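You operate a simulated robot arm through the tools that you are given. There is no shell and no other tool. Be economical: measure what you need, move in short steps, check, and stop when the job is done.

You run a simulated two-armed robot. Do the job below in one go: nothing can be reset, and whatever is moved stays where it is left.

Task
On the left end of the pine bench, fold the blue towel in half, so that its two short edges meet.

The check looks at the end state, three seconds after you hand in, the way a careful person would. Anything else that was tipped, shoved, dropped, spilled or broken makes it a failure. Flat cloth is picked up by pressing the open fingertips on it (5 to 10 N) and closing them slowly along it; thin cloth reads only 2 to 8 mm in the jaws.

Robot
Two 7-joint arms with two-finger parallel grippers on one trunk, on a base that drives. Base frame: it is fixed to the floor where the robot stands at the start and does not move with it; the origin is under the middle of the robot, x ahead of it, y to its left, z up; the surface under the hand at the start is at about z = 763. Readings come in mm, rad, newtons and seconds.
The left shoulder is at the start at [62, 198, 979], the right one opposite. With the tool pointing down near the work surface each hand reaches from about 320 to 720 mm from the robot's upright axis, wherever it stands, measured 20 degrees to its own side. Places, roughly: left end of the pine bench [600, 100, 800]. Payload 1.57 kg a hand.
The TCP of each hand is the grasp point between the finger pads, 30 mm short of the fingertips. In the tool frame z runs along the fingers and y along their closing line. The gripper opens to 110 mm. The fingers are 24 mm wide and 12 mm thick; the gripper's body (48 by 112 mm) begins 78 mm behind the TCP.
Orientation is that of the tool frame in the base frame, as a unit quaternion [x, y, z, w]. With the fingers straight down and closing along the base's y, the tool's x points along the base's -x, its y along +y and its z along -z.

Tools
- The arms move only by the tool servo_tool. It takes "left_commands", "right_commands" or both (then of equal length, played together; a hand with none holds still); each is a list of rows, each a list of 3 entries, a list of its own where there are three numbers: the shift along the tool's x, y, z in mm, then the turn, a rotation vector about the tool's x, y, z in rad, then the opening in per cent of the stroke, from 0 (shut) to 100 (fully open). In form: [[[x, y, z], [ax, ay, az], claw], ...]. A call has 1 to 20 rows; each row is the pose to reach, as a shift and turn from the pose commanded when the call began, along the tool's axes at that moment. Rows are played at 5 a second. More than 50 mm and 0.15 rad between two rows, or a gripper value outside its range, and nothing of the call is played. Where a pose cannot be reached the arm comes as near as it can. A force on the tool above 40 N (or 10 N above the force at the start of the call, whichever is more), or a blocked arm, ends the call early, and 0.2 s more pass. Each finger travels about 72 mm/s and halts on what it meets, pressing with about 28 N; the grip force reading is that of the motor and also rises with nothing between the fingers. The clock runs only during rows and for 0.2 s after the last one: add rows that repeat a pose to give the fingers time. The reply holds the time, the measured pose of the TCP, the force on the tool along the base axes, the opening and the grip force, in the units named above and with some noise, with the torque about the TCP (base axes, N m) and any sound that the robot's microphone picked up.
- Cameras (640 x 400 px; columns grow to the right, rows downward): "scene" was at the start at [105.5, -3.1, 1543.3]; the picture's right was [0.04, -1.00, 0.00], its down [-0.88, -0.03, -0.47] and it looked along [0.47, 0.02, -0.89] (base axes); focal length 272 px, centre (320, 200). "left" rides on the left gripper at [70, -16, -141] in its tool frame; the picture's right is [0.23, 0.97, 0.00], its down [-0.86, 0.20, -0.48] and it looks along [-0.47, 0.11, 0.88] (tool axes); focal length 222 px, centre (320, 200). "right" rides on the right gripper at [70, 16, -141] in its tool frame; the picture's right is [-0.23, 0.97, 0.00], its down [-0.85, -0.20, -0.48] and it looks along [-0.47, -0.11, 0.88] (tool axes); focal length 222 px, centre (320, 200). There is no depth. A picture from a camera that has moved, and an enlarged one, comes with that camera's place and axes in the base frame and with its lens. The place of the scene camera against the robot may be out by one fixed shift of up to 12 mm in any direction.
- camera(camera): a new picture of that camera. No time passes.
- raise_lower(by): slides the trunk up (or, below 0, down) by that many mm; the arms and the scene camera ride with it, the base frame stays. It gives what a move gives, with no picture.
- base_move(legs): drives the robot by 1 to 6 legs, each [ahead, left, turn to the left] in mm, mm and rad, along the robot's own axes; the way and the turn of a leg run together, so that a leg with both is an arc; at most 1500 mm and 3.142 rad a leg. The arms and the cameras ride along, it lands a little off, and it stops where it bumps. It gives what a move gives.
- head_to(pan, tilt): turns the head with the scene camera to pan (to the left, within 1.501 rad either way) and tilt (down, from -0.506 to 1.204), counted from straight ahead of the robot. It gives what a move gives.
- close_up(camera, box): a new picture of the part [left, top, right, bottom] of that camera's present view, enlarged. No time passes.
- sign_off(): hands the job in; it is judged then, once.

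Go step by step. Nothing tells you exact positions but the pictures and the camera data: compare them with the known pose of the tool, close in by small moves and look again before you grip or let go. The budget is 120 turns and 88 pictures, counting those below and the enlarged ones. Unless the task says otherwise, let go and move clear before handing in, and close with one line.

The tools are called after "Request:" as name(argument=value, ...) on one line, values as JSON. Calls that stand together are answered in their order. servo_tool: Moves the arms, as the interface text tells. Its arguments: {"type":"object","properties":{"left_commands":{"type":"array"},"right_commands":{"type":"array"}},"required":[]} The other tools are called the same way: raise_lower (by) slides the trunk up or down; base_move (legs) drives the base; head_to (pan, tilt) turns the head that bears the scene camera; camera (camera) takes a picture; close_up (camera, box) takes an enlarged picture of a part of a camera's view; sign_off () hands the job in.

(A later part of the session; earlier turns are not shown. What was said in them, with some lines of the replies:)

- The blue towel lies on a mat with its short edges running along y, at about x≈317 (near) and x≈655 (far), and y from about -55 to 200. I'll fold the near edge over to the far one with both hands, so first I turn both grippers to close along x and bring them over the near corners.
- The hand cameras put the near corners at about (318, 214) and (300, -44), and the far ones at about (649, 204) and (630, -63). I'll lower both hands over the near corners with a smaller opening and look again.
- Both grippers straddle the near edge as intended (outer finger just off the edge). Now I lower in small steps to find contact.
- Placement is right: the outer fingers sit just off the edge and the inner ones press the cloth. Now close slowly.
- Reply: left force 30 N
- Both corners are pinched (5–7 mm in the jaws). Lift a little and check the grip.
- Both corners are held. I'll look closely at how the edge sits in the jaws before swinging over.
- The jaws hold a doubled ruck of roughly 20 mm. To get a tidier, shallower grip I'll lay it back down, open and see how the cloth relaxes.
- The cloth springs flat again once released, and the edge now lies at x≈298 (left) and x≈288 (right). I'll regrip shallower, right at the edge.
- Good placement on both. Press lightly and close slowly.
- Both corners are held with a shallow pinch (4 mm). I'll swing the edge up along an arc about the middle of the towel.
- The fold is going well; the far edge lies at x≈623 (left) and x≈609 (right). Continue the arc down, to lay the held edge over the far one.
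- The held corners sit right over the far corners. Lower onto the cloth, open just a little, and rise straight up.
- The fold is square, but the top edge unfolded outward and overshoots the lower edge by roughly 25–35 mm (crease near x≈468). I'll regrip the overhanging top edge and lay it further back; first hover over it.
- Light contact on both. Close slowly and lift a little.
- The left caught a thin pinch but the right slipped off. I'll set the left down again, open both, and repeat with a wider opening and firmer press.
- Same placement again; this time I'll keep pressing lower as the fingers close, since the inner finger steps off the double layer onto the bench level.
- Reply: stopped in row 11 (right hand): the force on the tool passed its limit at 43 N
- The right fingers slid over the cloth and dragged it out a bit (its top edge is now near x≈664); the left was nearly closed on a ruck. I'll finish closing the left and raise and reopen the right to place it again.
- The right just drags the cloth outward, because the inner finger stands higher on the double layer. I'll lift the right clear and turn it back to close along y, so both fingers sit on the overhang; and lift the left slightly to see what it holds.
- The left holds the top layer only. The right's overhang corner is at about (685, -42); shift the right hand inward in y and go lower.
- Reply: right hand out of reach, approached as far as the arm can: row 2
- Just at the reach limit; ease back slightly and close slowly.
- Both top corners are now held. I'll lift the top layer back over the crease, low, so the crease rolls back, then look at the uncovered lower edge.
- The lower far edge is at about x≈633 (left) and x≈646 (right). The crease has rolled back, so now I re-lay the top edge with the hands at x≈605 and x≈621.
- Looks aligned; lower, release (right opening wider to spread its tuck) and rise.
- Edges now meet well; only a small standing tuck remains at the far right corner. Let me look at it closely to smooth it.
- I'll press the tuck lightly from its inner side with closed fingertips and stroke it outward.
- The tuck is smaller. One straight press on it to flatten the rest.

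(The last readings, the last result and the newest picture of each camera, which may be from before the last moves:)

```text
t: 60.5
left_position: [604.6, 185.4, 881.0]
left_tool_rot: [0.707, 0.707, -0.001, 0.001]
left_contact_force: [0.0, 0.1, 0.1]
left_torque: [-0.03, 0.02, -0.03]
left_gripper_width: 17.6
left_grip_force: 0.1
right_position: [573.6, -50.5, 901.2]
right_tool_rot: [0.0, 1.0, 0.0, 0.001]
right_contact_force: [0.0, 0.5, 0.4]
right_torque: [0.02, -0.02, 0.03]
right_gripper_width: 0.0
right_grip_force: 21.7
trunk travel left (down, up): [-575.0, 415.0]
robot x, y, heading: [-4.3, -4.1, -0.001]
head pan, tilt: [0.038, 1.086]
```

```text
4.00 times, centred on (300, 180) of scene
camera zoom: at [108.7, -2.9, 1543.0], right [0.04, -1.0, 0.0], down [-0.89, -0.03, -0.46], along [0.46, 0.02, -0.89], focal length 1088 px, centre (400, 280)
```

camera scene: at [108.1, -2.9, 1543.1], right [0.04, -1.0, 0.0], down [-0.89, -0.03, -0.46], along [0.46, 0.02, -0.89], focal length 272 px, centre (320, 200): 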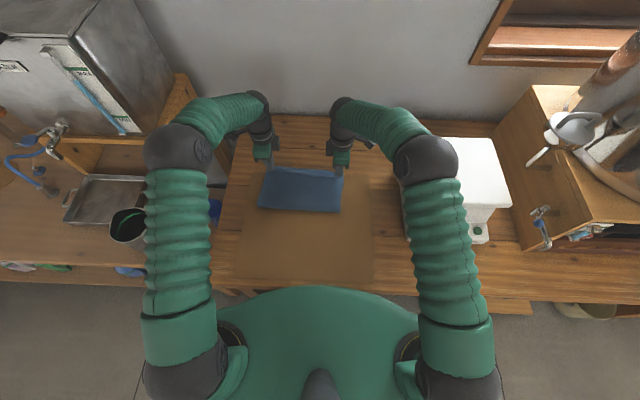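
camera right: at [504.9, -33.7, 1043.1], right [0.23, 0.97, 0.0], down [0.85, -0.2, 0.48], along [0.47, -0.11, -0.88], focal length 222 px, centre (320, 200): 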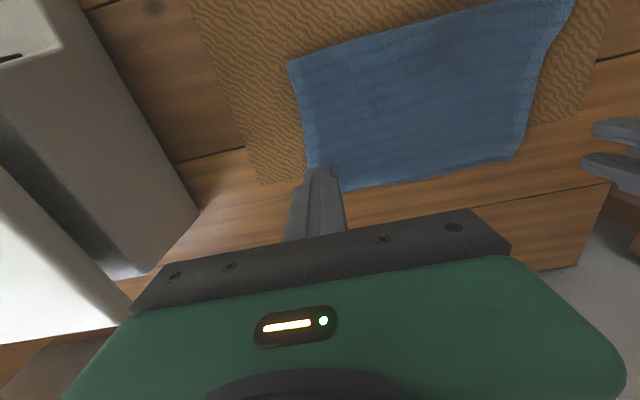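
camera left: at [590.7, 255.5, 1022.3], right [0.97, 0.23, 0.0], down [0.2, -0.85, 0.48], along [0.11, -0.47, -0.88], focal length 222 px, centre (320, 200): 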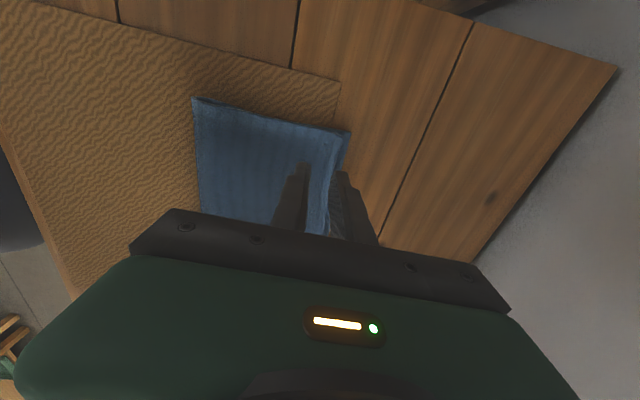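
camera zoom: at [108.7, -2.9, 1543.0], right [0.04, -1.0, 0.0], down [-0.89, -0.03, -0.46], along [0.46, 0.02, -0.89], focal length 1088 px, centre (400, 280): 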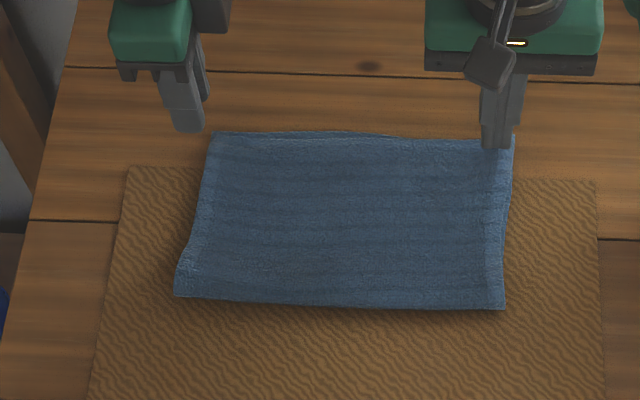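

The towel is now flat with the edges meeting. Move both hands up and clear, then a final look.

Request:
servo_tool(left_commands=[[[0, 0, -35], [0, 0, 0], 16], [[10, -10, -70], [0, 0, 0], 16], [[25, -45, -85], [0, 0, 0], 16], [[40, -85, -85], [0, 0, 0], 16], [[60, -125, -85], [0, 0, 0], 16], [[80, -165, -85], [0, 0, 0], 16], [[80, -200, -85], [0, 0, 0], 16], [[80, -200, -85], [0, 0, 0], 16]], right_commands=[[[0, 0, -35], [0, 0, 0], 0], [[10, 0, -65], [0, 0, 0], 0], [[50, -5, -70], [0, 0, 0], 0], [[90, -15, -70], [0, 0, 0], 0], [[130, -30, -70], [0, 0, 0], 0], [[170, -45, -70], [0, 0, 0], 0], [[205, -60, -70], [0, 0, 0], 0], [[205, -60, -70], [0, 0, 0], 0]])

Request:
camera(camera="scene")

Request:
close_up(camera="scene", box=[220, 130, 380, 230])

Request:
camera(camera="right")

Request:
camera(camera="left")

```text
t: 62.2
left_position: [406.1, 263.8, 966.6]
left_tool_rot: [0.708, 0.707, -0.001, -0.002]
left_contact_force: [0.3, -0.1, -0.4]
left_torque: [0.01, 0.02, -0.03]
left_gripper_width: 17.4
left_grip_force: 0.0
right_position: [368.7, -110.3, 968.5]
right_tool_rot: [0.0, 1.0, 0.0, 0.001]
right_contact_force: [0.5, -0.5, -0.8]
right_torque: [-0.03, 0.01, 0.02]
right_gripper_width: 0.1
right_grip_force: 21.3
trunk travel left (down, up): [-575.0, 415.0]
robot x, y, heading: [-5.0, 1.4, 0.0]
head pan, tilt: [0.038, 1.086]
```

```text
22 pictures are left
camera scene: at [107.6, -3.6, 1543.1], right [0.04, -1.0, 0.0], down [-0.89, -0.03, -0.46], along [0.46, 0.02, -0.89], focal length 272 px, centre (320, 200)
```

scene: 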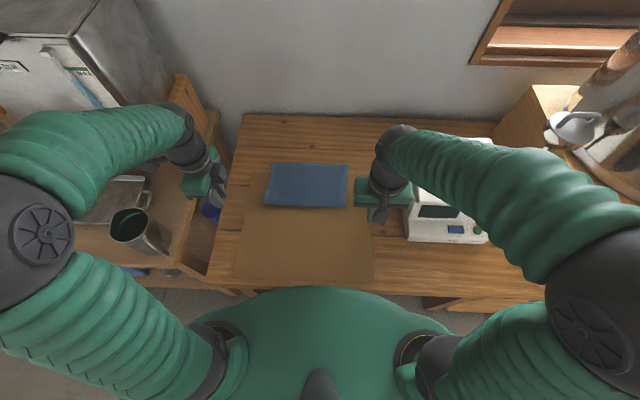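

```text
4.00 times, centred on (300, 180) of scene
camera zoom: at [107.6, -3.6, 1543.1], right [0.04, -1.0, 0.0], down [-0.89, -0.03, -0.46], along [0.46, 0.02, -0.89], focal length 1088 px, centre (400, 280)
```

zoom: 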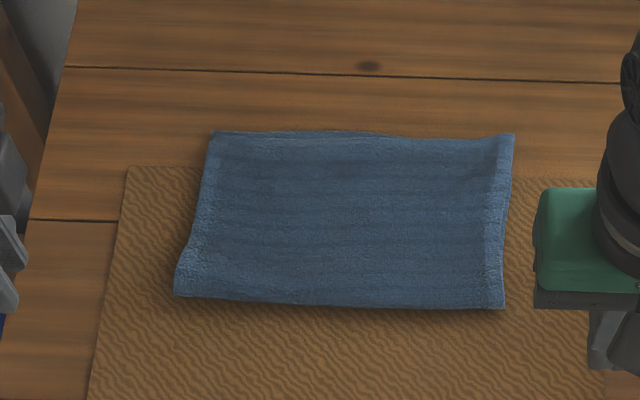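

```text
20 pictures are left
camera right: at [300.3, -94.8, 1110.4], right [0.23, 0.97, 0.0], down [0.85, -0.2, 0.48], along [0.47, -0.11, -0.88], focal length 222 px, centre (320, 200)
```

right: 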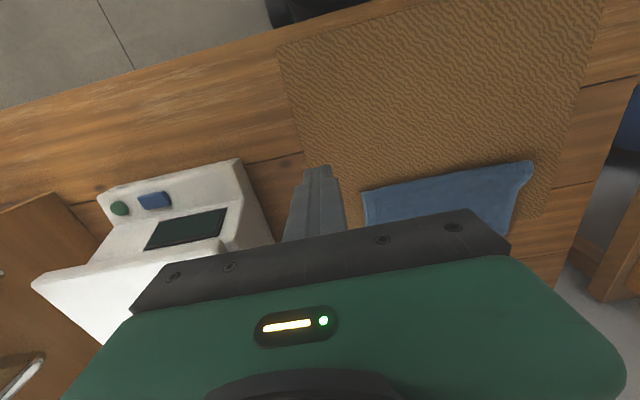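

```text
19 pictures are left
camera left: at [389.9, 332.9, 1108.2], right [0.97, 0.23, 0.0], down [0.2, -0.85, 0.48], along [0.11, -0.47, -0.88], focal length 222 px, centre (320, 200)
```

left: 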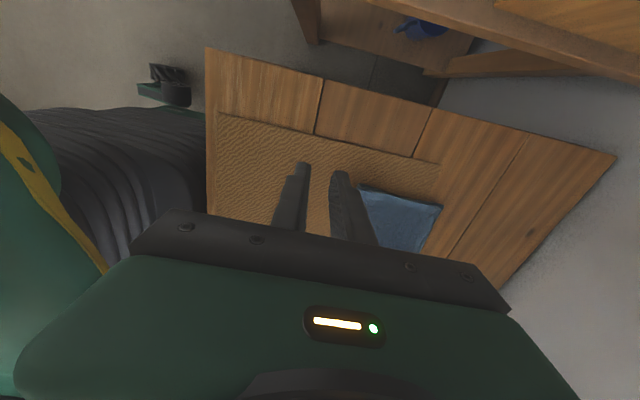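

The towel lies folded flat with its short edges together, the mat and the other things stand as they were, and both hands are clear. Handing in.

Request:
sign_off()

```text
The job is handed in.
```

The blue towel is folded in half with its short edges together, to within about 7 mm at the far-left corner when I last measured. It now lies a little further back and to the right than where it started, and nothing else was disturbed.
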